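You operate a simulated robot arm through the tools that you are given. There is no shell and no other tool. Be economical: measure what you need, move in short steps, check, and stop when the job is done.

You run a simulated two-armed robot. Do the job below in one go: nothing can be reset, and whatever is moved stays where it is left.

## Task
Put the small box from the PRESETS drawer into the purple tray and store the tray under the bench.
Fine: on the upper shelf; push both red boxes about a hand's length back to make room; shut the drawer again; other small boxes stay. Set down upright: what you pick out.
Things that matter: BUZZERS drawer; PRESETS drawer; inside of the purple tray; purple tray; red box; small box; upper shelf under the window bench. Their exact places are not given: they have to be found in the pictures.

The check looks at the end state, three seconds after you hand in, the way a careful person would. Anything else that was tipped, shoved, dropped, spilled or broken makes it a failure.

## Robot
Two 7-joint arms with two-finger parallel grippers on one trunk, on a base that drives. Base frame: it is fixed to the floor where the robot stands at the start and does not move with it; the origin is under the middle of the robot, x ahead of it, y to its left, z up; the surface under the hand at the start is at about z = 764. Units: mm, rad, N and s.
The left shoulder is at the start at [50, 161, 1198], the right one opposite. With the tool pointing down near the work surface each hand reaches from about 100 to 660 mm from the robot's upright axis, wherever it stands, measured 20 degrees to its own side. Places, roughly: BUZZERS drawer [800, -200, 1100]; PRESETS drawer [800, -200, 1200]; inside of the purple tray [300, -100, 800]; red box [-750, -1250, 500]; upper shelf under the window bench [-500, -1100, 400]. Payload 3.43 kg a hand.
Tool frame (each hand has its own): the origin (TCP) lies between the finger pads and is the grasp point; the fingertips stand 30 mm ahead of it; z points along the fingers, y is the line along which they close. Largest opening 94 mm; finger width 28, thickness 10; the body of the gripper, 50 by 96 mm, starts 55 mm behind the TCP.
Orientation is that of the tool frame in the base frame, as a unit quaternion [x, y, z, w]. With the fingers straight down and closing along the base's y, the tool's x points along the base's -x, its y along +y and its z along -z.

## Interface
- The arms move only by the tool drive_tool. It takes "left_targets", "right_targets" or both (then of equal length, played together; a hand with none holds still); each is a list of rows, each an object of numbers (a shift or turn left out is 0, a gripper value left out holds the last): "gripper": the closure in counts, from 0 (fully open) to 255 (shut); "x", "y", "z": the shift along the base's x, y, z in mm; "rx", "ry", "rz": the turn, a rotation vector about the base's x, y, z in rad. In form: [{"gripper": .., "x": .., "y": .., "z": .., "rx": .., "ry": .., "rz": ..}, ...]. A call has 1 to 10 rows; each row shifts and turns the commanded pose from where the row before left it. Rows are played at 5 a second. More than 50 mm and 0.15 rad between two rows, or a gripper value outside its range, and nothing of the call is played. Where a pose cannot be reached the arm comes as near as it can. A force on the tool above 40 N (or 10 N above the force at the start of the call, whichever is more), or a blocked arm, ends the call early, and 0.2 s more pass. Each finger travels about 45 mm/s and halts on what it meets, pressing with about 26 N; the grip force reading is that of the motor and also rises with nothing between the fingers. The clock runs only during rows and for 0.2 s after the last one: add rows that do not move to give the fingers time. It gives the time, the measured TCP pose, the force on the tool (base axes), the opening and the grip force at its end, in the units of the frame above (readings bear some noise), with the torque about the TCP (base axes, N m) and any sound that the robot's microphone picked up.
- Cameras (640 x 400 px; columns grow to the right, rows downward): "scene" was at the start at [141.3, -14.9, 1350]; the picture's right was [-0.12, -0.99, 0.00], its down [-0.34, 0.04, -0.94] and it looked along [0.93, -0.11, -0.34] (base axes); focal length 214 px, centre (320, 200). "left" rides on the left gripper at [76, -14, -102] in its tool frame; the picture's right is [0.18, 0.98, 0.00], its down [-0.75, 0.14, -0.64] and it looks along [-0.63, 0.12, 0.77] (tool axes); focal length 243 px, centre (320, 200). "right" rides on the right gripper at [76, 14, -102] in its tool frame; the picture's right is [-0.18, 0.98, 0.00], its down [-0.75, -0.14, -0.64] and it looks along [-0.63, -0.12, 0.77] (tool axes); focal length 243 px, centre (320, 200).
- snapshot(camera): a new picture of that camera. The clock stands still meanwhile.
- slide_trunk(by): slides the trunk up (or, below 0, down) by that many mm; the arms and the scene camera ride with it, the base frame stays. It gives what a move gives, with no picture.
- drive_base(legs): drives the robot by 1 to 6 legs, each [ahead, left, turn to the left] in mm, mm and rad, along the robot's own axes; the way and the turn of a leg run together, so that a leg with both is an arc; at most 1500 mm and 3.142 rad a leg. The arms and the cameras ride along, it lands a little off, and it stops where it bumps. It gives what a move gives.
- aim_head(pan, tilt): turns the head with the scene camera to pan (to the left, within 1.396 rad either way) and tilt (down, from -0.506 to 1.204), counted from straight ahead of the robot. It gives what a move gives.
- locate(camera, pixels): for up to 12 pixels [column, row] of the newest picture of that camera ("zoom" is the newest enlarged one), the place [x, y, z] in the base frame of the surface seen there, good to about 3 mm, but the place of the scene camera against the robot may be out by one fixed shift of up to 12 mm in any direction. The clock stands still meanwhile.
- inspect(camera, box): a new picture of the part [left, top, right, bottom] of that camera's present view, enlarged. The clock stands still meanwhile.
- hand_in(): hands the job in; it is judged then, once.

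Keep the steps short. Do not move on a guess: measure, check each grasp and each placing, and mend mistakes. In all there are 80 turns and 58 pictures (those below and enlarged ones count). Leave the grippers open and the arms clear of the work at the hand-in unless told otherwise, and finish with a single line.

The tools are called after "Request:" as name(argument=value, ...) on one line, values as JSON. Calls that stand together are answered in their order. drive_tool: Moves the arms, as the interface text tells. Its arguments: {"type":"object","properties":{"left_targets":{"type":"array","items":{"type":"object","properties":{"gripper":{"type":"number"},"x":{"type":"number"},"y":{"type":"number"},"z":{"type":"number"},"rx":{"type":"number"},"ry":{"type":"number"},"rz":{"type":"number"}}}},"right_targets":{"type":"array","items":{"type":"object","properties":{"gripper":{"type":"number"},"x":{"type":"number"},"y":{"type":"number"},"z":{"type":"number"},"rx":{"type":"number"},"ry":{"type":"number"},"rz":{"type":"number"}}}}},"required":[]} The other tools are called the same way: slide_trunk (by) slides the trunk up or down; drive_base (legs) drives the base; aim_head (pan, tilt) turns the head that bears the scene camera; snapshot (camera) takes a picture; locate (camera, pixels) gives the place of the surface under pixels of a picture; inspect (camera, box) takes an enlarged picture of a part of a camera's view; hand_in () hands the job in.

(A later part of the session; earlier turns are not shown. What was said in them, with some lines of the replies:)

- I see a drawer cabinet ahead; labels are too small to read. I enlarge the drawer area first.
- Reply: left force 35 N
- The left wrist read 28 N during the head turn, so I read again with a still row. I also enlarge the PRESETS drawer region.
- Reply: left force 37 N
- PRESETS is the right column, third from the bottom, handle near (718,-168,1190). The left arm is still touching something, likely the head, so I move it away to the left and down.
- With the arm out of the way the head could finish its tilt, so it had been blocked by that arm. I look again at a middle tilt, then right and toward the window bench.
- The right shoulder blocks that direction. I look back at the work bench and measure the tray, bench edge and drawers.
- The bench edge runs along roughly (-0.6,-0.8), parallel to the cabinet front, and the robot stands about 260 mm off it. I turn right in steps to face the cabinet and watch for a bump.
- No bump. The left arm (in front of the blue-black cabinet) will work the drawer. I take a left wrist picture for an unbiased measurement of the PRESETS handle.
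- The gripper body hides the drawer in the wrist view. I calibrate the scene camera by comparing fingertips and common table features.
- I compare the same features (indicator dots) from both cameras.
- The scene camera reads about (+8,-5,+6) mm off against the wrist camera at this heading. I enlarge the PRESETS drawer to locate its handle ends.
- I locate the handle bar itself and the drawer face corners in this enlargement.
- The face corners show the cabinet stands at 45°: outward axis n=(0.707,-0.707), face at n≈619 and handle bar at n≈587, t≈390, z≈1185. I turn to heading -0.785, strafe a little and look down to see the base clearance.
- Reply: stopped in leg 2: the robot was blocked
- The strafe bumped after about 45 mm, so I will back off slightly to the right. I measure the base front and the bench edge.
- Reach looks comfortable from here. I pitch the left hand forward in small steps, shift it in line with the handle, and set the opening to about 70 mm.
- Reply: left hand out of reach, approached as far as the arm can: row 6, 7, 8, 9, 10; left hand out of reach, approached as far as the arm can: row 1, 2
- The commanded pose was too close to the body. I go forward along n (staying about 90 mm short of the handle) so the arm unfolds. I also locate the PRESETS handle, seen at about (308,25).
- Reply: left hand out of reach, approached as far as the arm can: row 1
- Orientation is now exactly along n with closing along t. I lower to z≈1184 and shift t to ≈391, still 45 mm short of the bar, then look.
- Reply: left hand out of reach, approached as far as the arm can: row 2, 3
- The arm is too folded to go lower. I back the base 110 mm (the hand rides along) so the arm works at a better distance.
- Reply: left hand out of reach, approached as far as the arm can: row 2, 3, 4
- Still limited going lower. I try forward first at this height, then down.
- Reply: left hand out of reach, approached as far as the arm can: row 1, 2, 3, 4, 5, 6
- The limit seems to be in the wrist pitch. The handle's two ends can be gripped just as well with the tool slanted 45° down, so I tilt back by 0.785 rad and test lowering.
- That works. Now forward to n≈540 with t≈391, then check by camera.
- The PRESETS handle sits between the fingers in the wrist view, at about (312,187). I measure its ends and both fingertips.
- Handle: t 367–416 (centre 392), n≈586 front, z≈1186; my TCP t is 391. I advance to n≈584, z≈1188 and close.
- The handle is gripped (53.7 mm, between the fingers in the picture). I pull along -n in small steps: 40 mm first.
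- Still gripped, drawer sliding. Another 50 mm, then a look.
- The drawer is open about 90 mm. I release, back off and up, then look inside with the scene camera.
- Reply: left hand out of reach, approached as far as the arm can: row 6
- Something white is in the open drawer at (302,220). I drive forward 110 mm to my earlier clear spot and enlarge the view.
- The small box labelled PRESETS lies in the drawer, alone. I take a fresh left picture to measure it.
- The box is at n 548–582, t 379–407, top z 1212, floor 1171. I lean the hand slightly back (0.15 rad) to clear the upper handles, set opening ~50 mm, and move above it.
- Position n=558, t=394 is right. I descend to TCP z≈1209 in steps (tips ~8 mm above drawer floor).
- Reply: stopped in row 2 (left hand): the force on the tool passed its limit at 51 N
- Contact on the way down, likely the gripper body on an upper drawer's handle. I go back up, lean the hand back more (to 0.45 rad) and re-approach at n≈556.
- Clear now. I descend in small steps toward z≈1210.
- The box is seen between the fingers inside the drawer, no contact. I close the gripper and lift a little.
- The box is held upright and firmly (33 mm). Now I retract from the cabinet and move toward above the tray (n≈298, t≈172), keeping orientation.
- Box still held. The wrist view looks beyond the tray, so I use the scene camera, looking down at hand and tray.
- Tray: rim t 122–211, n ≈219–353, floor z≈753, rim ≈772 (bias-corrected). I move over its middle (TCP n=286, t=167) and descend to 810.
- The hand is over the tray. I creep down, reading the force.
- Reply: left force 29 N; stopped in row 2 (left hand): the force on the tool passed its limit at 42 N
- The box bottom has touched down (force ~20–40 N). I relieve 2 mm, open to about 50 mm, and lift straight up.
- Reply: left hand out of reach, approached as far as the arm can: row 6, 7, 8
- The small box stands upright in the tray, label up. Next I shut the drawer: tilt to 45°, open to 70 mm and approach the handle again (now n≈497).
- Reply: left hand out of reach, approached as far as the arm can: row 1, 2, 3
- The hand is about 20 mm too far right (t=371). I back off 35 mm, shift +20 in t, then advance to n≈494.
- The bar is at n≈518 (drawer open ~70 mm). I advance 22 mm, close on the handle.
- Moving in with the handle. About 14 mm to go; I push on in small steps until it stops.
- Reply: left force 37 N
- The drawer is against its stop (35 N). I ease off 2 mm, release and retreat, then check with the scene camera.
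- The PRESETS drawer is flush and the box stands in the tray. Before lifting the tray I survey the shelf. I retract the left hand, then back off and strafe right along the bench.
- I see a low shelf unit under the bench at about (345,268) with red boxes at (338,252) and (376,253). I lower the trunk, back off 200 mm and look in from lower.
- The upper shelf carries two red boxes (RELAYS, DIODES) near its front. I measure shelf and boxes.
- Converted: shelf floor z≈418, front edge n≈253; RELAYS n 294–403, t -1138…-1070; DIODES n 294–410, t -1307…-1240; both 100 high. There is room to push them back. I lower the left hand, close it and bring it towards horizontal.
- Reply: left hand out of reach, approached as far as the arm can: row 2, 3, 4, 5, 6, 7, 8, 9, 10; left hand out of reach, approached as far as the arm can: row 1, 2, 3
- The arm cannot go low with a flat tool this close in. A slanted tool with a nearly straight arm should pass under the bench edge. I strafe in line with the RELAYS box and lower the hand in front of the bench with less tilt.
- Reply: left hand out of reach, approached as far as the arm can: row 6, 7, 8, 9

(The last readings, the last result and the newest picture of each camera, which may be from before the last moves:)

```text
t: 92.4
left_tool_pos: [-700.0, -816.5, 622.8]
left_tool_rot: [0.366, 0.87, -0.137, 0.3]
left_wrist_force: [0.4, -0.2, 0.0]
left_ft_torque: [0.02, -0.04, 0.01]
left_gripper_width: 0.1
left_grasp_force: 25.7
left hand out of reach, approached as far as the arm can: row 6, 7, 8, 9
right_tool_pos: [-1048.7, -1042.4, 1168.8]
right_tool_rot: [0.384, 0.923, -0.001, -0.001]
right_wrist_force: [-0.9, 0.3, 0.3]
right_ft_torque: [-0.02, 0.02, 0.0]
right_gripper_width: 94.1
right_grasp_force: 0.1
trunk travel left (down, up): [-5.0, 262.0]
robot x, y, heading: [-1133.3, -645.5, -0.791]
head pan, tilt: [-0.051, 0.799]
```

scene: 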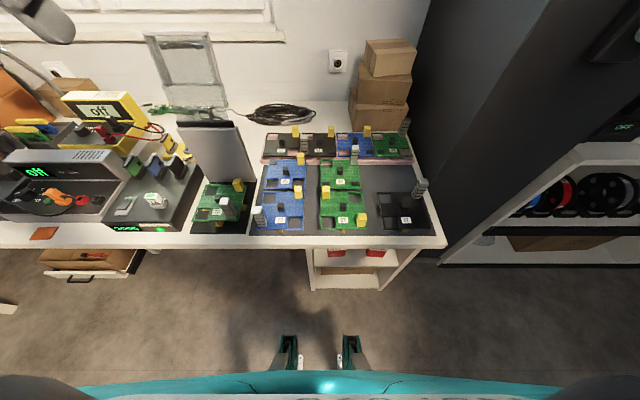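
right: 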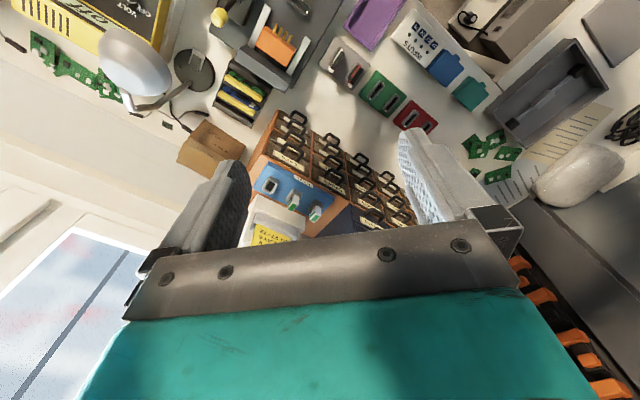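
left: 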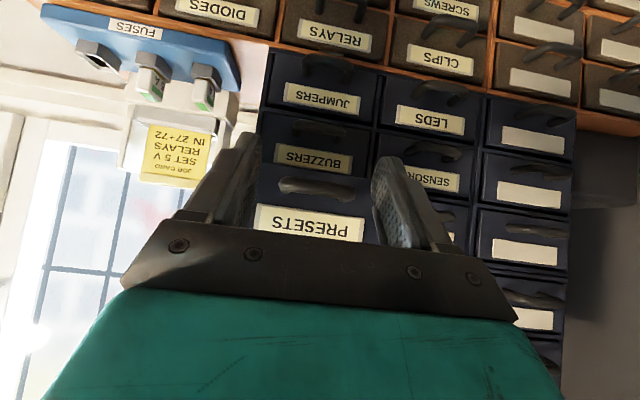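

The tilt is limited by how folded the arm is. I back the base 150 mm more and extend the arm forward to test whether the tilt improves.

Request:
drive_base(legs=[[-150, 0, 0]])

Request:
drive_tool(left_targets=[{"x": 30, "y": -30}, {"x": 30, "y": -30}, {"x": 30, "y": -30}, {"x": 20, "y": -20, "z": -30}, {"x": 10, "y": -10, "z": -40}, {"z": -45}, {"z": -40}, {}])

```text
t: 93.8
left_tool_pos: [-804.2, -711.1, 622.3]
left_tool_rot: [0.366, 0.87, -0.137, 0.3]
left_wrist_force: [-0.5, -0.3, -0.3]
left_ft_torque: [0.0, -0.01, 0.02]
left_gripper_width: 0.0
left_grasp_force: 26.3
right_tool_pos: [-1153.5, -935.6, 1168.9]
right_tool_rot: [0.384, 0.923, -0.001, 0.0]
right_wrist_force: [0.0, 0.3, -0.2]
right_ft_torque: [-0.04, 0.0, 0.01]
right_gripper_width: 94.2
right_grasp_force: 0.0
trunk travel left (down, up): [-5.0, 262.0]
robot x, y, heading: [-1240.5, -535.2, -0.793]
head pan, tilt: [-0.051, 0.799]
```

```text
t: 95.6
left_tool_pos: [-685.1, -830.6, 466.4]
left_tool_rot: [0.366, 0.87, -0.137, 0.3]
left_wrist_force: [0.2, 0.1, -0.7]
left_ft_torque: [-0.02, 0.01, -0.02]
left_gripper_width: 0.1
left_grasp_force: 25.5
right_tool_pos: [-1154.0, -936.6, 1167.8]
right_tool_rot: [0.385, 0.923, 0.0, 0.0]
right_wrist_force: [-0.4, 0.0, 0.2]
right_ft_torque: [0.04, 0.01, -0.03]
right_gripper_width: 94.0
right_grasp_force: 0.0
trunk travel left (down, up): [-5.0, 262.0]
robot x, y, heading: [-1242.6, -534.7, -0.792]
head pan, tilt: [-0.051, 0.799]
```

Extended, z=466 is reachable. I add tilt and shift to the RELAYS centre line (t≈-1105).

Request:
drive_tool(left_targets=[{"rx": -0.1, "ry": -0.1, "x": -12, "y": -12}, {"rx": -0.1, "ry": -0.1, "x": -12, "y": -12}, {"rx": -0.05, "ry": -0.05}, {}])

```text
t: 96.6
left_tool_pos: [-690.5, -833.7, 468.5]
left_tool_rot: [0.363, 0.863, -0.146, 0.321]
left_wrist_force: [-0.2, -0.2, 0.6]
left_ft_torque: [-0.03, -0.01, -0.01]
left_gripper_width: 0.1
left_grasp_force: 25.7
left hand out of reach, approached as far as the arm can: row 1, 2, 3
right_tool_pos: [-1154.6, -935.9, 1166.7]
right_tool_rot: [0.384, 0.923, -0.001, 0.0]
right_wrist_force: [-0.1, 0.1, 0.5]
right_ft_torque: [0.02, 0.01, 0.03]
right_gripper_width: 94.2
right_grasp_force: 0.1
trunk travel left (down, up): [-5.0, 262.0]
robot x, y, heading: [-1240.1, -533.8, -0.789]
head pan, tilt: [-0.051, 0.799]
```

Tilt is still limited at 0.70 here. I back another 100 mm and extend the arm by the same amount, then tilt further.

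Request:
drive_base(legs=[[-110, 0, 0]])

Request:
drive_tool(left_targets=[{"x": 25, "y": -25}, {"x": 25, "y": -25}, {"x": 25, "y": -25}, {"rx": -0.08, "ry": -0.08}, {"rx": -0.08, "ry": -0.08}, {"rx": -0.08, "ry": -0.08}, {"rx": -0.04, "ry": -0.04}, {}])

```text
t: 97.8
left_tool_pos: [-766.1, -757.1, 467.4]
left_tool_rot: [0.363, 0.863, -0.145, 0.32]
left_wrist_force: [0.3, -0.2, 1.0]
left_ft_torque: [-0.01, 0.03, -0.03]
left_gripper_width: 0.0
left_grasp_force: 26.6
right_tool_pos: [-1231.9, -858.2, 1168.6]
right_tool_rot: [0.383, 0.924, -0.001, 0.0]
right_wrist_force: [-0.4, 0.1, -0.3]
right_ft_torque: [-0.03, 0.0, 0.0]
right_gripper_width: 94.0
right_grasp_force: 0.0
trunk travel left (down, up): [-5.0, 262.0]
robot x, y, heading: [-1314.3, -458.9, -0.785]
head pan, tilt: [-0.051, 0.799]
```

```text
t: 99.6
left_tool_pos: [-709.2, -790.8, 487.3]
left_tool_rot: [0.33, 0.823, -0.16, 0.434]
left_wrist_force: [-0.3, 0.9, -0.2]
left_ft_torque: [0.02, -0.02, -0.02]
left_gripper_width: 0.0
left_grasp_force: 26.1
left hand out of reach, approached as far as the arm can: row 2, 3, 5, 6
right_tool_pos: [-1230.8, -858.0, 1169.2]
right_tool_rot: [0.383, 0.924, 0.0, 0.0]
right_wrist_force: [-0.3, -0.2, -0.7]
right_ft_torque: [-0.04, 0.01, 0.01]
right_gripper_width: 94.3
right_grasp_force: 0.1
trunk travel left (down, up): [-5.0, 262.0]
robot x, y, heading: [-1316.3, -458.3, -0.786]
head pan, tilt: [-0.051, 0.799]
```

The arm is nearly straight now, tool 35° below horizontal, tip z≈470. I'll use the base to push. First I align with the RELAYS box (strafe -44) and drive forward 180, stopping short of the box.

Request:
drive_base(legs=[[0, -44, 0], [180, 0, 0]])

Request:
aim_head(pan=0.05, tilt=0.75)

Request:
inspect(camera="scene", box=[220, 60, 476, 220])

```text
t: 101.8
left_tool_pos: [-612.6, -948.1, 486.6]
left_tool_rot: [0.331, 0.823, -0.161, 0.433]
left_wrist_force: [-0.3, -0.8, -0.2]
left_ft_torque: [0.01, -0.02, 0.0]
left_gripper_width: 0.1
left_grasp_force: 26.2
right_tool_pos: [-1135.2, -1016.5, 1168.5]
right_tool_rot: [0.384, 0.923, 0.0, -0.001]
right_wrist_force: [-0.3, 0.0, -0.4]
right_ft_torque: [0.0, 0.01, 0.0]
right_gripper_width: 94.3
right_grasp_force: 0.0
trunk travel left (down, up): [-5.0, 262.0]
robot x, y, heading: [-1221.2, -613.8, -0.796]
head pan, tilt: [-0.051, 0.799]
```

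```text
t: 102.4
left_tool_pos: [-612.9, -946.8, 486.9]
left_tool_rot: [0.33, 0.823, -0.16, 0.433]
left_wrist_force: [0.5, 0.4, 0.6]
left_ft_torque: [0.04, -0.01, 0.04]
left_gripper_width: 0.0
left_grasp_force: 26.4
right_tool_pos: [-1135.4, -1017.8, 1168.3]
right_tool_rot: [0.384, 0.924, 0.0, -0.001]
right_wrist_force: [0.1, 0.4, 0.5]
right_ft_torque: [-0.02, 0.03, -0.01]
right_gripper_width: 94.1
right_grasp_force: 0.0
trunk travel left (down, up): [-5.0, 262.0]
robot x, y, heading: [-1221.6, -616.2, -0.789]
head pan, tilt: [0.051, 0.75]
```

```text
2.50 times, centred on (348, 140) of scene
```

zoom: 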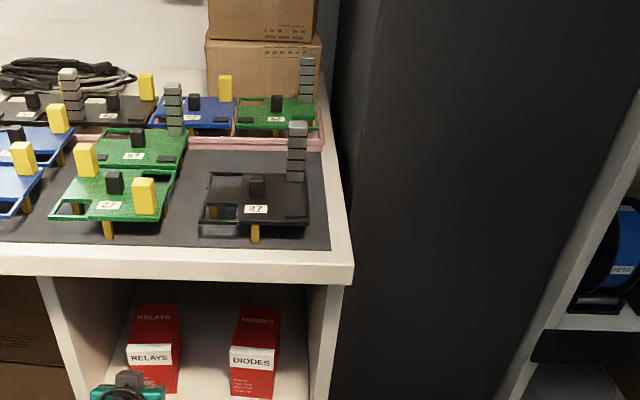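

TCP is at n=236, t=-1103, in line with RELAYS. I measure the slab's lower edge and the box fronts again.

Request:
locate(camera="zoom", pixels=[[180, 272], [180, 254], [200, 282], [135, 355], [170, 355], [235, 360], [270, 360], [150, 362], [255, 362], [150, 308], [262, 312], [300, 385]])

```text
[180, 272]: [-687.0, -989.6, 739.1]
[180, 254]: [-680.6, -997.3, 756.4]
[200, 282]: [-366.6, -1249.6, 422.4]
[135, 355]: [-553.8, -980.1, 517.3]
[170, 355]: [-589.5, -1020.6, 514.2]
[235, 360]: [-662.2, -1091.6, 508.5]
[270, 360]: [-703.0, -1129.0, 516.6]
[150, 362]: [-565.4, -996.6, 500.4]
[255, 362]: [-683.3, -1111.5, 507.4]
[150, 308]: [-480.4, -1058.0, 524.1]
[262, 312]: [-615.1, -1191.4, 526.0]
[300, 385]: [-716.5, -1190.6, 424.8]
```

The slab underside is near z≈725, so there is clearance. I push: drive forward 100, check, then the rest.

Request:
drive_base(legs=[[90, 0, 0]])

Request:
drive_base(legs=[[75, 0, 0]])

Request:
inspect(camera="scene", box=[160, 60, 480, 260])

```text
t: 103.5
left_tool_pos: [-551.0, -1012.7, 485.8]
left_tool_rot: [0.331, 0.823, -0.161, 0.433]
left_wrist_force: [-0.3, -0.4, -0.3]
left_ft_torque: [0.01, 0.01, 0.03]
left_gripper_width: 0.2
left_grasp_force: 26.0
right_tool_pos: [-1072.9, -1080.2, 1168.8]
right_tool_rot: [0.384, 0.923, -0.001, -0.001]
right_wrist_force: [0.2, -1.1, -0.2]
right_ft_torque: [0.0, 0.01, 0.01]
right_gripper_width: 94.2
right_grasp_force: 0.0
trunk travel left (down, up): [-5.0, 262.0]
robot x, y, heading: [-1157.4, -680.7, -0.784]
head pan, tilt: [0.051, 0.75]
```

```text
t: 104.6
left_tool_pos: [-498.0, -1065.6, 485.8]
left_tool_rot: [0.33, 0.823, -0.161, 0.434]
left_wrist_force: [0.7, 0.2, -0.1]
left_ft_torque: [0.0, 0.0, 0.0]
left_gripper_width: 0.0
left_grasp_force: 25.5
right_tool_pos: [-1019.9, -1133.2, 1168.6]
right_tool_rot: [0.384, 0.923, -0.001, -0.001]
right_wrist_force: [-0.4, -0.5, 0.0]
right_ft_torque: [0.01, -0.01, 0.01]
right_gripper_width: 93.9
right_grasp_force: 0.1
trunk travel left (down, up): [-5.0, 262.0]
robot x, y, heading: [-1106.2, -735.6, -0.786]
head pan, tilt: [0.051, 0.75]
```

```text
2.00 times, centred on (320, 160) of scene
```

zoom: 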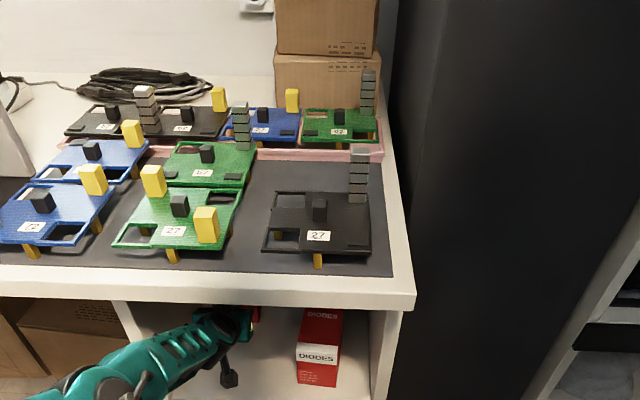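

RELAYS is pushed; TCP n=401, tip ≈426, no bench contact. Before doing DIODES I check where the right-hand cupboard stands, then back out.

Request:
locate(camera="zoom", pixels=[[545, 380], [590, 340], [620, 250], [450, 380], [395, 200], [600, 380], [302, 358], [338, 360], [258, 314]])

Request:
drive_base(legs=[[-250, 0, 0]])

Request:
inspect(camera="scene", box=[220, 40, 540, 240])

```text
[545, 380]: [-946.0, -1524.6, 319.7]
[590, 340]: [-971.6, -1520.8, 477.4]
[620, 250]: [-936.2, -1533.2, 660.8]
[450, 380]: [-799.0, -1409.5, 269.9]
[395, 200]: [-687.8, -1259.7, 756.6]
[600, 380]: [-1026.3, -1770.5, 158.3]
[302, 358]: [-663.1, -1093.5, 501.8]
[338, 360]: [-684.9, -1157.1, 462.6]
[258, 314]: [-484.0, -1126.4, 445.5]
```

```text
t: 106.4
left_tool_pos: [-673.6, -888.5, 485.7]
left_tool_rot: [0.33, 0.823, -0.161, 0.434]
left_wrist_force: [-0.4, -0.3, 0.0]
left_ft_torque: [-0.02, 0.01, -0.03]
left_gripper_width: 0.0
left_grasp_force: 25.7
right_tool_pos: [-1195.8, -955.9, 1168.2]
right_tool_rot: [0.384, 0.923, -0.001, -0.001]
right_wrist_force: [-0.5, 0.5, 0.7]
right_ft_torque: [0.0, -0.04, 0.03]
right_gripper_width: 93.7
right_grasp_force: 0.1
trunk travel left (down, up): [-5.0, 262.0]
robot x, y, heading: [-1280.0, -555.9, -0.784]
head pan, tilt: [0.051, 0.75]
```

```text
2.00 times, centred on (380, 140) of scene
```

zoom: 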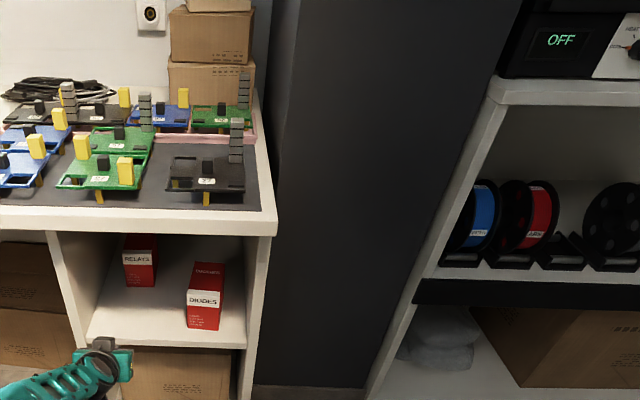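

RELAYS stands upright further back. The right cupboard front is at n≈390, so there is room. I strafe right 169 mm and push DIODES the same way.

Request:
drive_base(legs=[[0, -169, 0], [80, 0, 0]])

```text
t: 109.2
left_tool_pos: [-738.2, -1064.6, 486.7]
left_tool_rot: [0.33, 0.823, -0.16, 0.433]
left_wrist_force: [-0.6, -0.3, 0.1]
left_ft_torque: [-0.02, -0.02, -0.01]
left_gripper_width: 0.0
left_grasp_force: 26.2
right_tool_pos: [-1260.5, -1133.2, 1168.7]
right_tool_rot: [0.385, 0.923, -0.001, 0.0]
right_wrist_force: [-0.2, -0.7, 0.2]
right_ft_torque: [-0.03, 0.03, -0.02]
right_gripper_width: 94.1
right_grasp_force: 0.1
trunk travel left (down, up): [-5.0, 262.0]
robot x, y, heading: [-1346.6, -734.5, -0.781]
head pan, tilt: [0.051, 0.75]
```

t=-1275, n=231: aligned with DIODES' middle. I drive 170 mm forward in two legs.

Request:
drive_base(legs=[[90, 0, 0], [80, 0, 0]])

Request:
drive_base(legs=[[-260, 0, 0]])

Request:
inspect(camera="scene", box=[160, 60, 416, 220])

```text
t: 111.0
left_tool_pos: [-617.9, -1185.3, 487.1]
left_tool_rot: [0.33, 0.823, -0.161, 0.433]
left_wrist_force: [0.0, -0.4, 1.1]
left_ft_torque: [0.03, 0.02, 0.02]
left_gripper_width: 0.0
left_grasp_force: 25.9
right_tool_pos: [-1141.7, -1252.0, 1168.0]
right_tool_rot: [0.384, 0.923, -0.001, 0.0]
right_wrist_force: [0.1, 0.3, 0.1]
right_ft_torque: [-0.02, -0.01, -0.01]
right_gripper_width: 93.8
right_grasp_force: 0.1
trunk travel left (down, up): [-5.0, 262.0]
robot x, y, heading: [-1226.6, -851.7, -0.794]
head pan, tilt: [0.051, 0.75]
```

```text
t: 112.8
left_tool_pos: [-799.5, -1003.3, 487.6]
left_tool_rot: [0.331, 0.823, -0.16, 0.433]
left_wrist_force: [0.6, -0.6, 0.2]
left_ft_torque: [-0.02, -0.03, -0.02]
left_gripper_width: 0.0
left_grasp_force: 25.8
right_tool_pos: [-1323.2, -1070.9, 1169.5]
right_tool_rot: [0.385, 0.923, -0.001, 0.0]
right_wrist_force: [0.1, -0.2, -0.5]
right_ft_torque: [0.01, 0.01, -0.02]
right_gripper_width: 94.0
right_grasp_force: 0.0
trunk travel left (down, up): [-5.0, 262.0]
robot x, y, heading: [-1407.3, -668.9, -0.788]
head pan, tilt: [0.051, 0.75]
```

```text
2.50 times, centred on (288, 140) of scene
```

zoom: 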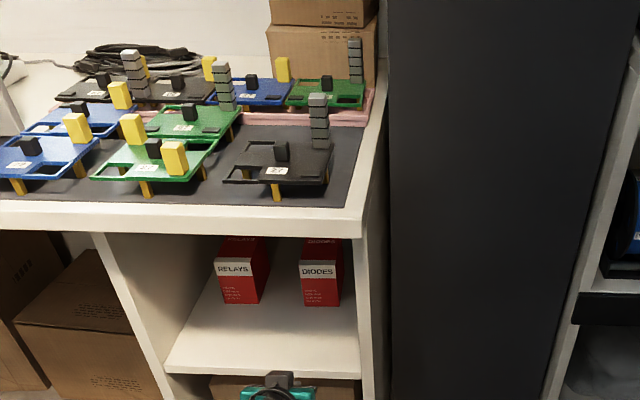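

Both red boxes stand upright further back, leaving a clear front strip. Now I fold the left hand up and back, then drive back to the tray.

Request:
drive_tool(left_targets=[{"x": -25, "y": 25, "z": 20}, {"x": -25, "y": 25, "z": 30}, {"x": -20, "y": 20, "z": 38}, {"x": -20, "y": 20, "z": 38}, {"x": -20, "y": 20, "z": 38}, {"z": 48, "rx": 0.07, "ry": 0.07}, {"z": 48, "rx": 0.07, "ry": 0.07}, {"z": 48, "rx": 0.07, "ry": 0.07}, {"z": 45}, {"z": 45, "gripper": 200}])

Request:
drive_base(legs=[[0, 750, 0], [0, 738, 0]])

Request:
drive_base(legs=[[280, 0, 0]])

Request:
aim_head(pan=0.3, tilt=0.85)

Request:
snapshot(camera="scene")

```text
t: 115.0
left_tool_pos: [-797.2, -1010.7, 728.8]
left_tool_rot: [0.356, 0.876, -0.106, 0.308]
left_wrist_force: [0.1, 1.4, -0.3]
left_ft_torque: [-0.01, 0.01, 0.0]
left_gripper_width: 20.2
left_grasp_force: 0.1
left hand out of reach, approached as far as the arm can: row 1, 2, 3, 4, 5
right_tool_pos: [-1322.3, -1070.6, 1168.7]
right_tool_rot: [0.385, 0.923, -0.001, -0.001]
right_wrist_force: [-0.7, -0.7, 0.2]
right_ft_torque: [-0.02, -0.04, 0.0]
right_gripper_width: 93.8
right_grasp_force: 0.0
trunk travel left (down, up): [-5.0, 262.0]
robot x, y, heading: [-1409.5, -668.4, -0.791]
head pan, tilt: [0.051, 0.75]
```

```text
t: 128.5
left_tool_pos: [259.6, 51.5, 727.8]
left_tool_rot: [0.35, 0.878, -0.105, 0.308]
left_wrist_force: [0.1, -0.6, 0.7]
left_ft_torque: [-0.01, 0.01, 0.0]
left_gripper_width: 20.3
left_grasp_force: 0.1
right_tool_pos: [-266.4, -14.3, 1169.8]
right_tool_rot: [0.378, 0.926, -0.001, 0.0]
right_wrist_force: [-1.1, -0.5, -0.4]
right_ft_torque: [0.0, 0.04, -0.01]
right_gripper_width: 94.1
right_grasp_force: 0.0
trunk travel left (down, up): [-5.0, 262.0]
robot x, y, heading: [-358.6, 384.3, -0.772]
head pan, tilt: [0.051, 0.75]
```

```text
t: 129.6
left_tool_pos: [290.9, 18.0, 717.2]
left_tool_rot: [0.354, 0.883, -0.099, 0.293]
left_wrist_force: [-0.2, -0.7, 0.5]
left_ft_torque: [-0.04, -0.01, 0.0]
left_gripper_width: 20.0
left_grasp_force: 0.2
right_tool_pos: [-224.4, -54.8, 1168.3]
right_tool_rot: [0.377, 0.926, -0.002, -0.001]
right_wrist_force: [-0.3, -0.4, -0.1]
right_ft_torque: [0.0, 0.01, 0.02]
right_gripper_width: 93.8
right_grasp_force: 0.0
trunk travel left (down, up): [-5.0, 262.0]
robot x, y, heading: [-317.2, 342.4, -0.777]
head pan, tilt: [0.051, 0.75]
stopped in leg 1: the force on the tool passed its limit at 152 N (the readings are from after the stop); the commanded pose is now the measured one
```

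```text
t: 130.3
left_tool_pos: [289.9, 16.7, 717.8]
left_tool_rot: [0.354, 0.882, -0.1, 0.294]
left_wrist_force: [-0.7, 0.0, 0.8]
left_ft_torque: [0.02, 0.03, 0.06]
left_gripper_width: 20.1
left_grasp_force: 0.1
right_tool_pos: [-225.3, -54.9, 1166.8]
right_tool_rot: [0.378, 0.926, 0.0, -0.001]
right_wrist_force: [0.3, -1.5, -0.5]
right_ft_torque: [-0.01, -0.01, 0.01]
right_gripper_width: 94.0
right_grasp_force: 0.1
trunk travel left (down, up): [-5.0, 262.0]
robot x, y, heading: [-314.8, 343.3, -0.772]
head pan, tilt: [0.3, 0.85]
```

```text
7 pictures are left
```

scene: 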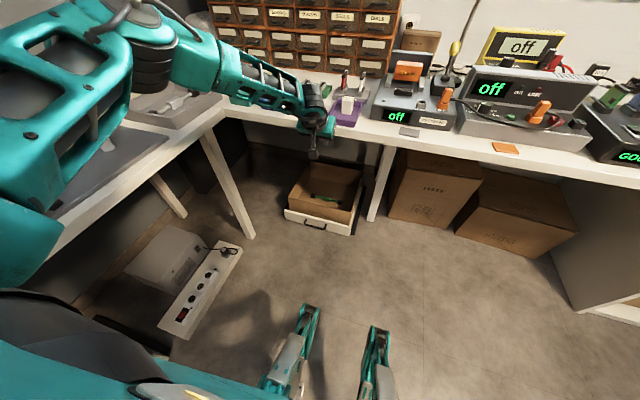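

My mistake: the hand was still below bench-top height and met the bench edge (now relieved). I back off, raise the hand above the bench, and check the tray and neighbours.

Request:
drive_base(legs=[[-60, 0, 0]])

Request:
drive_tool(left_targets=[{"z": 45}, {"z": 45}, {"z": 45}, {"z": 45}, {}])

Request:
inspect(camera="scene", box=[230, 40, 430, 165])

```text
t: 131.3
left_tool_pos: [247.3, 57.9, 717.6]
left_tool_rot: [0.353, 0.883, -0.1, 0.294]
left_wrist_force: [-0.3, -0.8, 0.1]
left_ft_torque: [-0.01, -0.02, 0.01]
left_gripper_width: 20.3
left_grasp_force: 0.0
right_tool_pos: [-267.7, -13.1, 1167.6]
right_tool_rot: [0.378, 0.926, -0.001, -0.001]
right_wrist_force: [0.1, 0.1, 0.5]
right_ft_torque: [0.02, -0.03, 0.02]
right_gripper_width: 93.9
right_grasp_force: 0.0
trunk travel left (down, up): [-5.0, 262.0]
robot x, y, heading: [-359.0, 384.7, -0.774]
head pan, tilt: [0.3, 0.85]
```

```text
t: 132.5
left_tool_pos: [248.3, 56.7, 899.9]
left_tool_rot: [0.354, 0.883, -0.099, 0.293]
left_wrist_force: [0.0, 1.1, 0.4]
left_ft_torque: [-0.02, 0.0, 0.01]
left_gripper_width: 20.4
left_grasp_force: 0.1
right_tool_pos: [-266.7, -13.9, 1167.8]
right_tool_rot: [0.378, 0.926, 0.0, -0.001]
right_wrist_force: [-0.6, 0.0, -0.1]
right_ft_torque: [0.01, 0.04, 0.04]
right_gripper_width: 94.1
right_grasp_force: 0.1
trunk travel left (down, up): [-5.0, 262.0]
robot x, y, heading: [-362.2, 388.9, -0.775]
head pan, tilt: [0.3, 0.85]
```

```text
3.20 times, centred on (330, 102) of scene
```

zoom: 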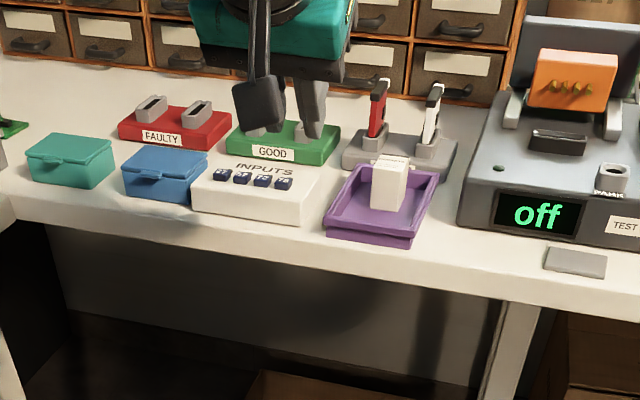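

Everything stands as before; the tray and box are in place. I measure the tray's left wall, the box and the neighbour.

Request:
locate(camera="zoom", pixels=[[343, 195], [336, 208], [352, 180], [430, 195], [424, 208], [372, 232], [400, 237], [318, 190], [305, 215], [376, 185], [400, 170], [362, 222]])

```text
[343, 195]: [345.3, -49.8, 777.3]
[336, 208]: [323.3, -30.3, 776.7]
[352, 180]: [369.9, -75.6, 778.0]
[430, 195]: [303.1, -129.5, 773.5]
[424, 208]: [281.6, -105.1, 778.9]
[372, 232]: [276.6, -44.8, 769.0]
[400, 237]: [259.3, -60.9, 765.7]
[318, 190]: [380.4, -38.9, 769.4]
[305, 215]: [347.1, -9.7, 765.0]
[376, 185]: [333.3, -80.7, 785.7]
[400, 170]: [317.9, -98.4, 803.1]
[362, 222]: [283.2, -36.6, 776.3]
```

Left wall rim: t≈207, rim z≈771; INPUTS edge t≈239; box t≤179. I retract the hand 130 mm, fix its small yaw/roll error, then drive in 250 mm at height.

Request:
drive_tool(left_targets=[{"x": -31, "y": 31}, {"x": -31, "y": 31}, {"x": -30, "y": 30, "rx": -0.023, "ry": 0.023, "rz": -0.033}, {}])

Request:
drive_base(legs=[[250, 0, 0]])

```text
t: 133.5
left_tool_pos: [155.7, 151.4, 896.5]
left_tool_rot: [0.363, 0.879, -0.118, 0.287]
left_wrist_force: [0.1, 0.1, 0.4]
left_ft_torque: [0.01, -0.04, 0.01]
left_gripper_width: 20.3
left_grasp_force: 0.0
right_tool_pos: [-267.6, -13.1, 1167.5]
right_tool_rot: [0.378, 0.926, -0.002, -0.001]
right_wrist_force: [-1.3, 0.2, -0.1]
right_ft_torque: [-0.01, -0.02, -0.03]
right_gripper_width: 93.9
right_grasp_force: 0.1
trunk travel left (down, up): [-5.0, 262.0]
robot x, y, heading: [-360.8, 382.3, -0.77]
head pan, tilt: [0.3, 0.85]
```

```text
t: 135.3
left_tool_pos: [338.7, -26.1, 895.6]
left_tool_rot: [0.363, 0.879, -0.118, 0.286]
left_wrist_force: [-0.3, -0.5, -0.1]
left_ft_torque: [0.05, 0.03, 0.04]
left_gripper_width: 20.1
left_grasp_force: 0.0
right_tool_pos: [-86.7, -191.0, 1167.9]
right_tool_rot: [0.377, 0.926, 0.0, -0.001]
right_wrist_force: [0.5, -0.3, -0.4]
right_ft_torque: [0.0, 0.02, 0.0]
right_gripper_width: 94.0
right_grasp_force: 0.1
trunk travel left (down, up): [-5.0, 262.0]
robot x, y, heading: [-177.9, 209.5, -0.778]
head pan, tilt: [0.3, 0.85]
```

Hand at n=258, t=221. I shift to t=207 and go down to z≈835, then verify with the wrist camera.

Request:
drive_tool(left_targets=[{"x": -12, "y": -8, "z": -20}, {"z": -40}, {}])

Request:
inspect(camera="left", box=[200, 40, 440, 230])

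```text
t: 136.2
left_tool_pos: [324.8, -33.9, 835.6]
left_tool_rot: [0.363, 0.879, -0.119, 0.286]
left_wrist_force: [0.4, -0.2, 0.0]
left_ft_torque: [0.0, -0.04, 0.0]
left_gripper_width: 20.5
left_grasp_force: 0.0
right_tool_pos: [-87.2, -189.9, 1168.1]
right_tool_rot: [0.378, 0.926, -0.001, -0.001]
right_wrist_force: [-0.2, 0.1, 0.0]
right_ft_torque: [-0.04, -0.01, 0.01]
right_gripper_width: 94.1
right_grasp_force: 0.1
trunk travel left (down, up): [-5.0, 262.0]
robot x, y, heading: [-180.7, 210.4, -0.777]
head pan, tilt: [0.3, 0.85]
```

```text
2.11 times, centred on (320, 135) of left
```

zoom: 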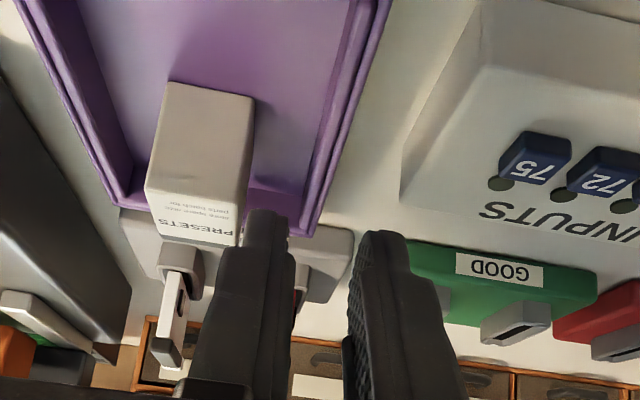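

Request:
locate(camera="zoom", pixels=[[352, 105], [366, 40], [340, 105], [328, 175], [310, 215], [255, 150], [420, 150], [470, 70], [200, 100], [265, 216], [380, 236], [295, 100]])

```text
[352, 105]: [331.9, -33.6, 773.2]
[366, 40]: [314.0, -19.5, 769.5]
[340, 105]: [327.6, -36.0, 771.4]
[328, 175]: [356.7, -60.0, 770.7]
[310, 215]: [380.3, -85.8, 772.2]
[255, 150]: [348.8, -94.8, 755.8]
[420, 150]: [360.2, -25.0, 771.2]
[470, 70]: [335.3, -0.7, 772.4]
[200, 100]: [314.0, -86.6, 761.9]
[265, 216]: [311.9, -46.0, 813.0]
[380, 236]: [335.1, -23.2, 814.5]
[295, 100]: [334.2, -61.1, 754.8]
```

Wall centre t≈208.5, floor z≈755. I shift +3 in t and descend to z≈790.

Request:
drive_tool(left_targets=[{"x": 2, "y": 2, "z": -15}, {"z": -15}, {"z": -9}, {"z": -5}, {}])

```text
t: 137.3
left_tool_pos: [327.6, -31.7, 792.1]
left_tool_rot: [0.363, 0.879, -0.118, 0.286]
left_wrist_force: [0.1, -0.2, 0.6]
left_ft_torque: [0.01, -0.01, -0.02]
left_gripper_width: 20.3
left_grasp_force: 0.0
right_tool_pos: [-87.2, -190.7, 1168.7]
right_tool_rot: [0.378, 0.926, 0.0, -0.001]
right_wrist_force: [0.0, 0.0, -0.4]
right_ft_torque: [0.03, -0.01, 0.06]
right_gripper_width: 93.9
right_grasp_force: 0.1
trunk travel left (down, up): [-5.0, 262.0]
robot x, y, heading: [-180.1, 208.1, -0.773]
head pan, tilt: [0.3, 0.85]
```

No contact. 3 mm lower, then close on the wall.

Request:
drive_tool(left_targets=[{"z": -3}, {}, {"gripper": 255}, {}, {}, {}])

Request:
drive_tool(left_targets=[{"z": 5}, {"z": 8}, {"z": 10}, {}])

Request:
inspect(camera="left", box=[200, 40, 440, 230])

```text
t: 138.8
left_tool_pos: [327.7, -32.0, 789.2]
left_tool_rot: [0.363, 0.879, -0.118, 0.285]
left_wrist_force: [-0.2, 0.2, 0.5]
left_ft_torque: [-0.01, -0.02, -0.01]
left_gripper_width: 3.9
left_grasp_force: 25.9
right_tool_pos: [-86.7, -190.2, 1168.8]
right_tool_rot: [0.378, 0.926, -0.002, 0.0]
right_wrist_force: [-0.4, -0.1, 1.0]
right_ft_torque: [-0.03, 0.0, -0.01]
right_gripper_width: 94.2
right_grasp_force: 0.0
trunk travel left (down, up): [-5.0, 262.0]
robot x, y, heading: [-181.1, 209.6, -0.775]
head pan, tilt: [0.3, 0.85]
```

```text
t: 139.8
left_tool_pos: [327.7, -32.2, 812.5]
left_tool_rot: [0.363, 0.879, -0.118, 0.286]
left_wrist_force: [-0.1, -0.5, -0.9]
left_ft_torque: [0.04, 0.0, 0.0]
left_gripper_width: 3.9
left_grasp_force: 25.8
right_tool_pos: [-87.4, -191.1, 1167.3]
right_tool_rot: [0.378, 0.926, 0.0, -0.002]
right_wrist_force: [0.3, 0.3, 0.2]
right_ft_torque: [-0.01, 0.0, 0.0]
right_gripper_width: 94.3
right_grasp_force: 0.2
trunk travel left (down, up): [-5.0, 262.0]
robot x, y, heading: [-179.0, 207.6, -0.774]
head pan, tilt: [0.3, 0.85]
```

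```text
2.11 times, centred on (320, 135) of left
```

zoom: 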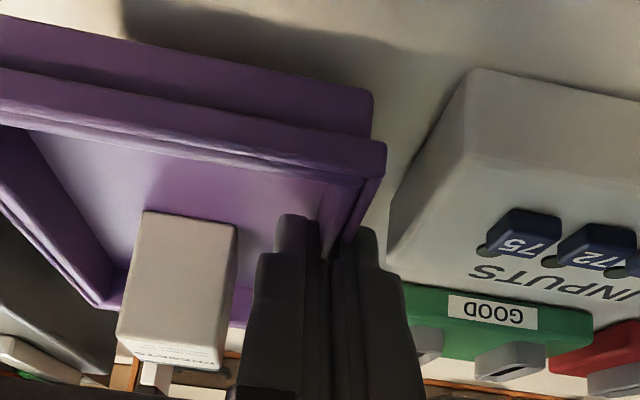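

The tray is in the air at 4 mm grip. I check whether it hangs level by locating rim and floor points.

Request:
locate(camera="zoom", pixels=[[40, 95], [200, 135], [350, 165], [375, 170], [110, 298], [60, 260], [330, 210], [120, 180], [250, 200], [90, 240], [180, 235], [345, 215]])

```text
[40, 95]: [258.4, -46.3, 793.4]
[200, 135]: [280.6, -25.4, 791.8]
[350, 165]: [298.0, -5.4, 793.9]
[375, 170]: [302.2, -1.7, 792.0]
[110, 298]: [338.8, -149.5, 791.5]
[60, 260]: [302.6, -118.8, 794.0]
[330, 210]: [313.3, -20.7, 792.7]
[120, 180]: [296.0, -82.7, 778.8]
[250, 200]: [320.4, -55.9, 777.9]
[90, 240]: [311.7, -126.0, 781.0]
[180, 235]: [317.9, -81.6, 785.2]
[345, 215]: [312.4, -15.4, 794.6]
```

The rim reads 792–794 all round: level. Base = TCP-40. I lift higher, then back the base away from the bench.

Request:
drive_tool(left_targets=[{"z": 15}, {"z": 20}, {"z": 20}, {}])

Request:
drive_base(legs=[[-100, 0, 0], [-220, 0, 0]])

```text
t: 140.8
left_tool_pos: [327.3, -31.7, 866.6]
left_tool_rot: [0.363, 0.879, -0.117, 0.286]
left_wrist_force: [-1.6, 0.4, -1.5]
left_ft_torque: [0.08, -0.02, 0.01]
left_gripper_width: 4.2
left_grasp_force: 25.6
right_tool_pos: [-86.9, -190.3, 1167.5]
right_tool_rot: [0.378, 0.926, 0.0, -0.001]
right_wrist_force: [-0.6, -0.7, -0.3]
right_ft_torque: [0.0, 0.02, -0.01]
right_gripper_width: 93.7
right_grasp_force: 0.1
trunk travel left (down, up): [-5.0, 262.0]
robot x, y, heading: [-176.9, 208.7, -0.771]
head pan, tilt: [0.3, 0.85]
```

```text
t: 143.2
left_tool_pos: [99.0, 190.9, 867.1]
left_tool_rot: [0.363, 0.879, -0.118, 0.286]
left_wrist_force: [-0.6, -0.5, -1.3]
left_ft_torque: [0.1, 0.01, 0.04]
left_gripper_width: 4.1
left_grasp_force: 26.4
right_tool_pos: [-314.4, 33.6, 1168.0]
right_tool_rot: [0.378, 0.926, 0.0, 0.0]
right_wrist_force: [0.2, -0.3, -0.6]
right_ft_torque: [-0.02, -0.04, 0.01]
right_gripper_width: 93.9
right_grasp_force: 0.1
trunk travel left (down, up): [-5.0, 262.0]
robot x, y, heading: [-407.4, 426.5, -0.777]
head pan, tilt: [0.3, 0.85]
```

Grip is steady. I strafe right about 1355 mm in two legs.

Request:
drive_base(legs=[[0, -680, 0], [0, -675, 0]])

Request:
drive_tool(left_targets=[{"x": 17, "y": -17}, {"x": 17, "y": -17}, {"x": 14, "y": -14}, {"z": -25}, {"z": -30}, {"z": -30}, {"z": -30}, {}])

```text
t: 155.4
left_tool_pos: [-833.1, -767.9, 866.1]
left_tool_rot: [0.361, 0.88, -0.118, 0.286]
left_wrist_force: [0.3, 0.7, -0.4]
left_ft_torque: [0.04, 0.01, 0.0]
left_gripper_width: 3.8
left_grasp_force: 25.4
right_tool_pos: [-1246.8, -929.4, 1167.4]
right_tool_rot: [0.374, 0.927, -0.002, -0.001]
right_wrist_force: [0.0, 0.0, 0.1]
right_ft_torque: [-0.01, -0.02, -0.03]
right_gripper_width: 94.0
right_grasp_force: 0.0
trunk travel left (down, up): [-5.0, 262.0]
robot x, y, heading: [-1343.3, -532.0, -0.768]
head pan, tilt: [0.3, 0.85]
```

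```text
t: 157.2
left_tool_pos: [-786.0, -818.0, 750.2]
left_tool_rot: [0.359, 0.88, -0.117, 0.287]
left_wrist_force: [0.3, -0.8, -1.8]
left_ft_torque: [0.07, 0.03, 0.03]
left_gripper_width: 3.9
left_grasp_force: 26.3
right_tool_pos: [-1247.7, -929.7, 1168.1]
right_tool_rot: [0.374, 0.927, -0.001, -0.002]
right_wrist_force: [-1.3, -0.2, -0.5]
right_ft_torque: [0.01, 0.01, 0.02]
right_gripper_width: 94.2
right_grasp_force: 0.1
trunk travel left (down, up): [-5.0, 262.0]
robot x, y, heading: [-1341.2, -529.8, -0.77]
head pan, tilt: [0.3, 0.85]
```

No reach warnings. I continue lowering to z≈490 in front of the bench.

Request:
drive_tool(left_targets=[{"z": -30}, {"z": -30}, {"z": -30}, {"z": -30}, {}])

Request:
drive_tool(left_targets=[{"z": -30}, {"z": -30}, {"z": -30}, {"z": -30}, {"z": -18}, {}])

```text
t: 158.4
left_tool_pos: [-784.5, -815.6, 631.6]
left_tool_rot: [0.36, 0.88, -0.117, 0.285]
left_wrist_force: [-0.6, 0.3, -0.8]
left_ft_torque: [0.09, 0.04, -0.04]
left_gripper_width: 3.7
left_grasp_force: 26.6
right_tool_pos: [-1247.8, -929.3, 1167.8]
right_tool_rot: [0.375, 0.927, -0.001, -0.002]
right_wrist_force: [0.0, 0.5, -0.1]
right_ft_torque: [0.01, -0.01, 0.01]
right_gripper_width: 94.1
right_grasp_force: 0.1
trunk travel left (down, up): [-5.0, 262.0]
robot x, y, heading: [-1339.4, -529.9, -0.768]
head pan, tilt: [0.3, 0.85]
```

```text
t: 159.8
left_tool_pos: [-786.8, -816.5, 493.9]
left_tool_rot: [0.36, 0.88, -0.116, 0.286]
left_wrist_force: [-0.4, 0.0, -1.2]
left_ft_torque: [0.07, -0.02, 0.02]
left_gripper_width: 4.4
left_grasp_force: 26.1
right_tool_pos: [-1248.0, -930.0, 1168.1]
right_tool_rot: [0.374, 0.927, -0.002, -0.001]
right_wrist_force: [-0.4, 0.1, 0.5]
right_ft_torque: [0.0, 0.04, 0.0]
right_gripper_width: 94.0
right_grasp_force: 0.1
trunk travel left (down, up): [-5.0, 262.0]
robot x, y, heading: [-1340.8, -533.1, -0.77]
head pan, tilt: [0.3, 0.85]
```

z=494 reached cleanly. I trim heading, align sideways, and drive in 200 mm, then look.

Request:
drive_base(legs=[[0, 0, -0.016], [0, -8, 0], [200, 0, 0]])

Request:
aim_head(pan=0.15, tilt=0.8)

Request:
inspect(camera="scene", box=[200, 80, 440, 230])

```text
t: 162.1
left_tool_pos: [-657.7, -968.5, 494.0]
left_tool_rot: [0.368, 0.877, -0.12, 0.285]
left_wrist_force: [0.5, 0.0, -2.2]
left_ft_torque: [0.05, -0.01, 0.0]
left_gripper_width: 4.0
left_grasp_force: 26.0
right_tool_pos: [-1120.7, -1075.6, 1167.4]
right_tool_rot: [0.382, 0.924, -0.001, -0.002]
right_wrist_force: [0.3, 0.6, 0.1]
right_ft_torque: [-0.05, 0.03, -0.02]
right_gripper_width: 94.2
right_grasp_force: 0.0
trunk travel left (down, up): [-5.0, 262.0]
robot x, y, heading: [-1209.3, -675.7, -0.784]
head pan, tilt: [0.3, 0.85]
```

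```text
t: 162.8
left_tool_pos: [-657.3, -969.3, 493.8]
left_tool_rot: [0.367, 0.878, -0.119, 0.285]
left_wrist_force: [-0.1, 0.0, -1.7]
left_ft_torque: [0.05, 0.03, 0.01]
left_gripper_width: 4.0
left_grasp_force: 25.8
right_tool_pos: [-1119.9, -1075.0, 1168.7]
right_tool_rot: [0.382, 0.924, -0.002, -0.002]
right_wrist_force: [0.2, 1.0, -1.0]
right_ft_torque: [-0.03, 0.0, 0.04]
right_gripper_width: 93.9
right_grasp_force: 0.1
trunk travel left (down, up): [-5.0, 262.0]
robot x, y, heading: [-1208.3, -676.7, -0.778]
head pan, tilt: [0.15, 0.799]
```

```text
2.67 times, centred on (320, 155) of scene
```

zoom: 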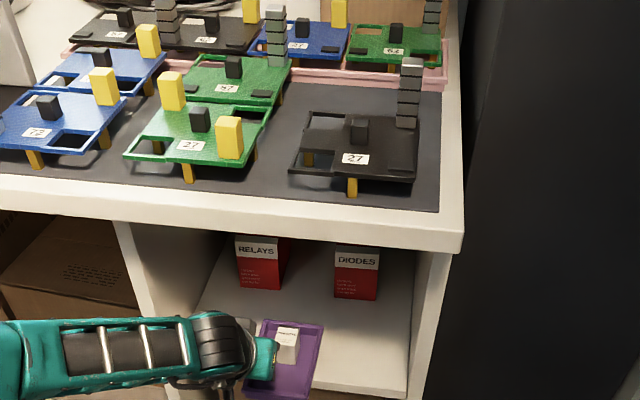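

Box upright in the tray, tray heading into the free strip. I measure the shelf edge, red box fronts and tray.

Request:
locate(camera="zoom", pixels=[[245, 280], [275, 282], [340, 292], [372, 294], [350, 385], [385, 388], [320, 324], [272, 320], [312, 370], [300, 305], [200, 310], [408, 330]])

```text
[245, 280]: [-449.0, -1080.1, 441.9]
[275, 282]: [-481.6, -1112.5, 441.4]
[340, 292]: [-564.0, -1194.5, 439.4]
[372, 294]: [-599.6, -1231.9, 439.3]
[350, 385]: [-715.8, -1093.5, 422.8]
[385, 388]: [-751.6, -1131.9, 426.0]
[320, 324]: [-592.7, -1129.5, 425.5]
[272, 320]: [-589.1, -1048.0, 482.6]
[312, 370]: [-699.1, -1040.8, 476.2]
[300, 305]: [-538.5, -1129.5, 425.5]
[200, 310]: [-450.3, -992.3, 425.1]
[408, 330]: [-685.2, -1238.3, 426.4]
```

Boxes' fronts at n≈437, shelf edge ≈255. Tray should sit at n≈270–405. I drive in 86 mm more.

Request:
drive_base(legs=[[86, 0, 0]])

Request:
drive_tool(left_targets=[{"z": -10}, {"z": -10}, {"z": -6}, {}])

```text
t: 163.9
left_tool_pos: [-596.6, -1028.4, 493.2]
left_tool_rot: [0.368, 0.877, -0.119, 0.285]
left_wrist_force: [-0.5, 0.6, -0.2]
left_ft_torque: [0.06, -0.02, -0.03]
left_gripper_width: 3.9
left_grasp_force: 26.1
right_tool_pos: [-1058.5, -1135.5, 1167.6]
right_tool_rot: [0.381, 0.924, -0.002, -0.002]
right_wrist_force: [1.2, -0.7, -0.6]
right_ft_torque: [0.0, 0.02, -0.01]
right_gripper_width: 94.5
right_grasp_force: 0.2
trunk travel left (down, up): [-5.0, 262.0]
robot x, y, heading: [-1151.1, -732.4, -0.783]
head pan, tilt: [0.15, 0.799]
```

```text
t: 164.9
left_tool_pos: [-596.2, -1028.2, 467.6]
left_tool_rot: [0.367, 0.877, -0.119, 0.286]
left_wrist_force: [-0.7, 1.0, -1.1]
left_ft_torque: [0.05, -0.01, 0.02]
left_gripper_width: 4.1
left_grasp_force: 26.0
right_tool_pos: [-1059.0, -1136.4, 1168.4]
right_tool_rot: [0.381, 0.925, -0.001, -0.002]
right_wrist_force: [0.2, 0.1, -0.6]
right_ft_torque: [-0.03, -0.03, 0.03]
right_gripper_width: 94.0
right_grasp_force: 0.0
trunk travel left (down, up): [-5.0, 262.0]
robot x, y, heading: [-1148.3, -734.3, -0.784]
head pan, tilt: [0.15, 0.799]
```

Hand at n=305. I creep down to touch.

Request:
drive_tool(left_targets=[{"z": -3}, {"z": -2}, {"z": -1}, {}])

```text
t: 165.9
left_tool_pos: [-596.8, -1028.1, 461.7]
left_tool_rot: [0.367, 0.878, -0.119, 0.285]
left_wrist_force: [0.6, -0.3, -1.0]
left_ft_torque: [0.03, -0.03, -0.02]
left_gripper_width: 4.3
left_grasp_force: 26.1
right_tool_pos: [-1058.6, -1135.5, 1168.1]
right_tool_rot: [0.381, 0.925, -0.002, -0.002]
right_wrist_force: [0.6, -0.4, 0.3]
right_ft_torque: [-0.02, 0.0, 0.01]
right_gripper_width: 94.1
right_grasp_force: 0.0
trunk travel left (down, up): [-5.0, 262.0]
robot x, y, heading: [-1149.3, -734.2, -0.784]
head pan, tilt: [0.15, 0.799]
5 turns are left
```

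Few turns remain, so I combine: the last 3 mm down to touch, open to 20 mm, lift 35 mm, back out, and look.

Request:
drive_tool(left_targets=[{"z": -1.5}, {"z": -1.5}, {}])

Request:
drive_tool(left_targets=[{"gripper": 200}, {}, {}, {}])

Request:
drive_tool(left_targets=[{"z": 10}, {"z": 12}, {"z": 13}, {}])

Request:
inspect(camera="scene", box=[220, 80, 460, 230])

```text
t: 166.7
left_tool_pos: [-596.3, -1027.6, 458.1]
left_tool_rot: [0.365, 0.878, -0.117, 0.287]
left_wrist_force: [-0.7, 1.0, 2.4]
left_ft_torque: [-0.17, -0.21, 0.04]
left_gripper_width: 3.8
left_grasp_force: 25.7
right_tool_pos: [-1059.9, -1135.2, 1167.4]
right_tool_rot: [0.381, 0.925, -0.002, 0.0]
right_wrist_force: [0.0, -0.3, 1.2]
right_ft_torque: [0.02, 0.01, 0.02]
right_gripper_width: 93.9
right_grasp_force: 0.1
trunk travel left (down, up): [-5.0, 262.0]
robot x, y, heading: [-1146.5, -733.2, -0.78]
head pan, tilt: [0.15, 0.799]
```

```text
t: 167.7
left_tool_pos: [-596.7, -1028.1, 459.4]
left_tool_rot: [0.367, 0.877, -0.119, 0.286]
left_wrist_force: [0.3, -0.3, 0.6]
left_ft_torque: [0.01, 0.04, 0.0]
left_gripper_width: 20.3
left_grasp_force: 0.0
right_tool_pos: [-1058.9, -1136.4, 1168.5]
right_tool_rot: [0.38, 0.925, -0.002, -0.002]
right_wrist_force: [1.2, 0.4, 0.9]
right_ft_torque: [0.02, -0.02, -0.03]
right_gripper_width: 94.0
right_grasp_force: 0.1
trunk travel left (down, up): [-5.0, 262.0]
robot x, y, heading: [-1148.1, -734.9, -0.78]
head pan, tilt: [0.15, 0.799]
```

```text
t: 168.7
left_tool_pos: [-595.1, -1028.9, 493.5]
left_tool_rot: [0.366, 0.878, -0.118, 0.286]
left_wrist_force: [0.2, -0.5, -0.1]
left_ft_torque: [-0.02, -0.01, 0.02]
left_gripper_width: 20.3
left_grasp_force: 0.2
right_tool_pos: [-1058.7, -1136.6, 1168.2]
right_tool_rot: [0.381, 0.925, -0.001, -0.001]
right_wrist_force: [-0.4, 0.0, 0.0]
right_ft_torque: [-0.01, 0.02, -0.02]
right_gripper_width: 94.3
right_grasp_force: 0.3
trunk travel left (down, up): [-5.0, 262.0]
robot x, y, heading: [-1148.7, -737.5, -0.78]
head pan, tilt: [0.15, 0.799]
```

```text
2.67 times, centred on (340, 155) of scene
4 turns are left
```

zoom: 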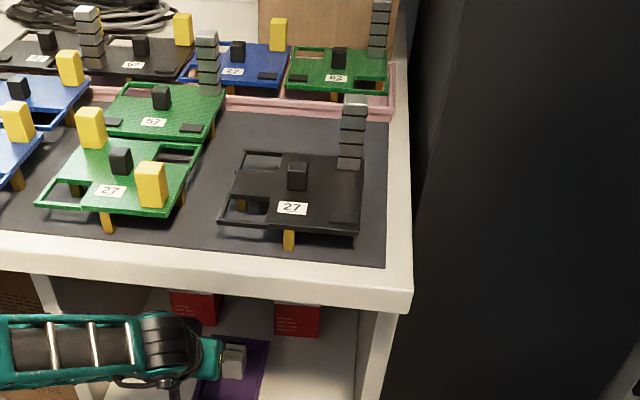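

The tray touched the shelf (force rise at z≈458), was released and stayed down as the hand lifted. I back out straight, open the grippers and take the last look.

Request:
drive_base(legs=[[-150, 0, 0], [-150, 0, 0]])

Request:
drive_tool(left_targets=[{"gripper": 0}, {}, {}, {}, {}])

Request:
inspect(camera="scene", box=[200, 60, 440, 230])

```text
t: 171.1
left_tool_pos: [-806.5, -817.3, 493.8]
left_tool_rot: [0.367, 0.877, -0.12, 0.285]
left_wrist_force: [0.2, 0.5, -0.5]
left_ft_torque: [-0.01, -0.01, -0.01]
left_gripper_width: 20.4
left_grasp_force: 0.0
right_tool_pos: [-1270.3, -925.4, 1169.2]
right_tool_rot: [0.381, 0.925, -0.001, -0.001]
right_wrist_force: [1.1, -0.5, 0.2]
right_ft_torque: [0.0, -0.02, -0.05]
right_gripper_width: 93.8
right_grasp_force: 0.1
trunk travel left (down, up): [-5.0, 262.0]
robot x, y, heading: [-1358.7, -528.9, -0.779]
head pan, tilt: [0.15, 0.799]
```

```text
t: 172.3
left_tool_pos: [-806.6, -818.7, 493.4]
left_tool_rot: [0.366, 0.877, -0.12, 0.286]
left_wrist_force: [-0.5, 0.2, 0.5]
left_ft_torque: [-0.01, -0.02, -0.03]
left_gripper_width: 94.0
left_grasp_force: 0.1
right_tool_pos: [-1270.5, -926.0, 1167.5]
right_tool_rot: [0.381, 0.925, -0.001, -0.002]
right_wrist_force: [0.4, 0.1, 1.3]
right_ft_torque: [0.0, -0.04, -0.03]
right_gripper_width: 93.9
right_grasp_force: 0.0
trunk travel left (down, up): [-5.0, 262.0]
robot x, y, heading: [-1356.7, -527.0, -0.777]
head pan, tilt: [0.15, 0.799]
```

```text
2.35 times, centred on (320, 145) of scene
3 turns are left
```

zoom: 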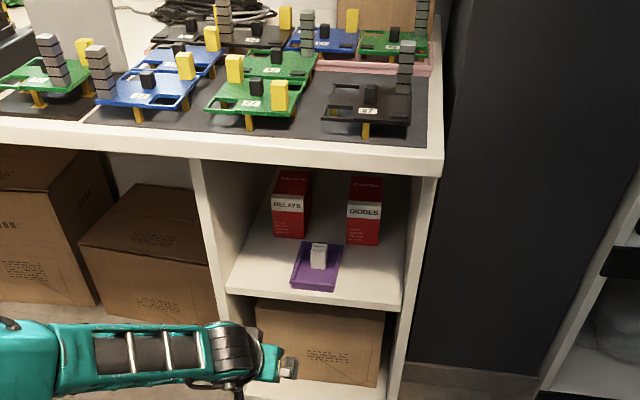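

The tray stands flat on the upper shelf with the small box upright in it. Both red boxes are upright behind it, and the grippers are open and clear, so I hand in.

Request:
hand_in()

```text
The job is handed in.
```

The PRESETS box stands upright in the purple tray on the upper shelf under the bench, the drawer is shut and both red boxes are pushed back about 140 mm; along the way the left hand struck the bench edge once (152 N), but the pictures showed nothing shifted.
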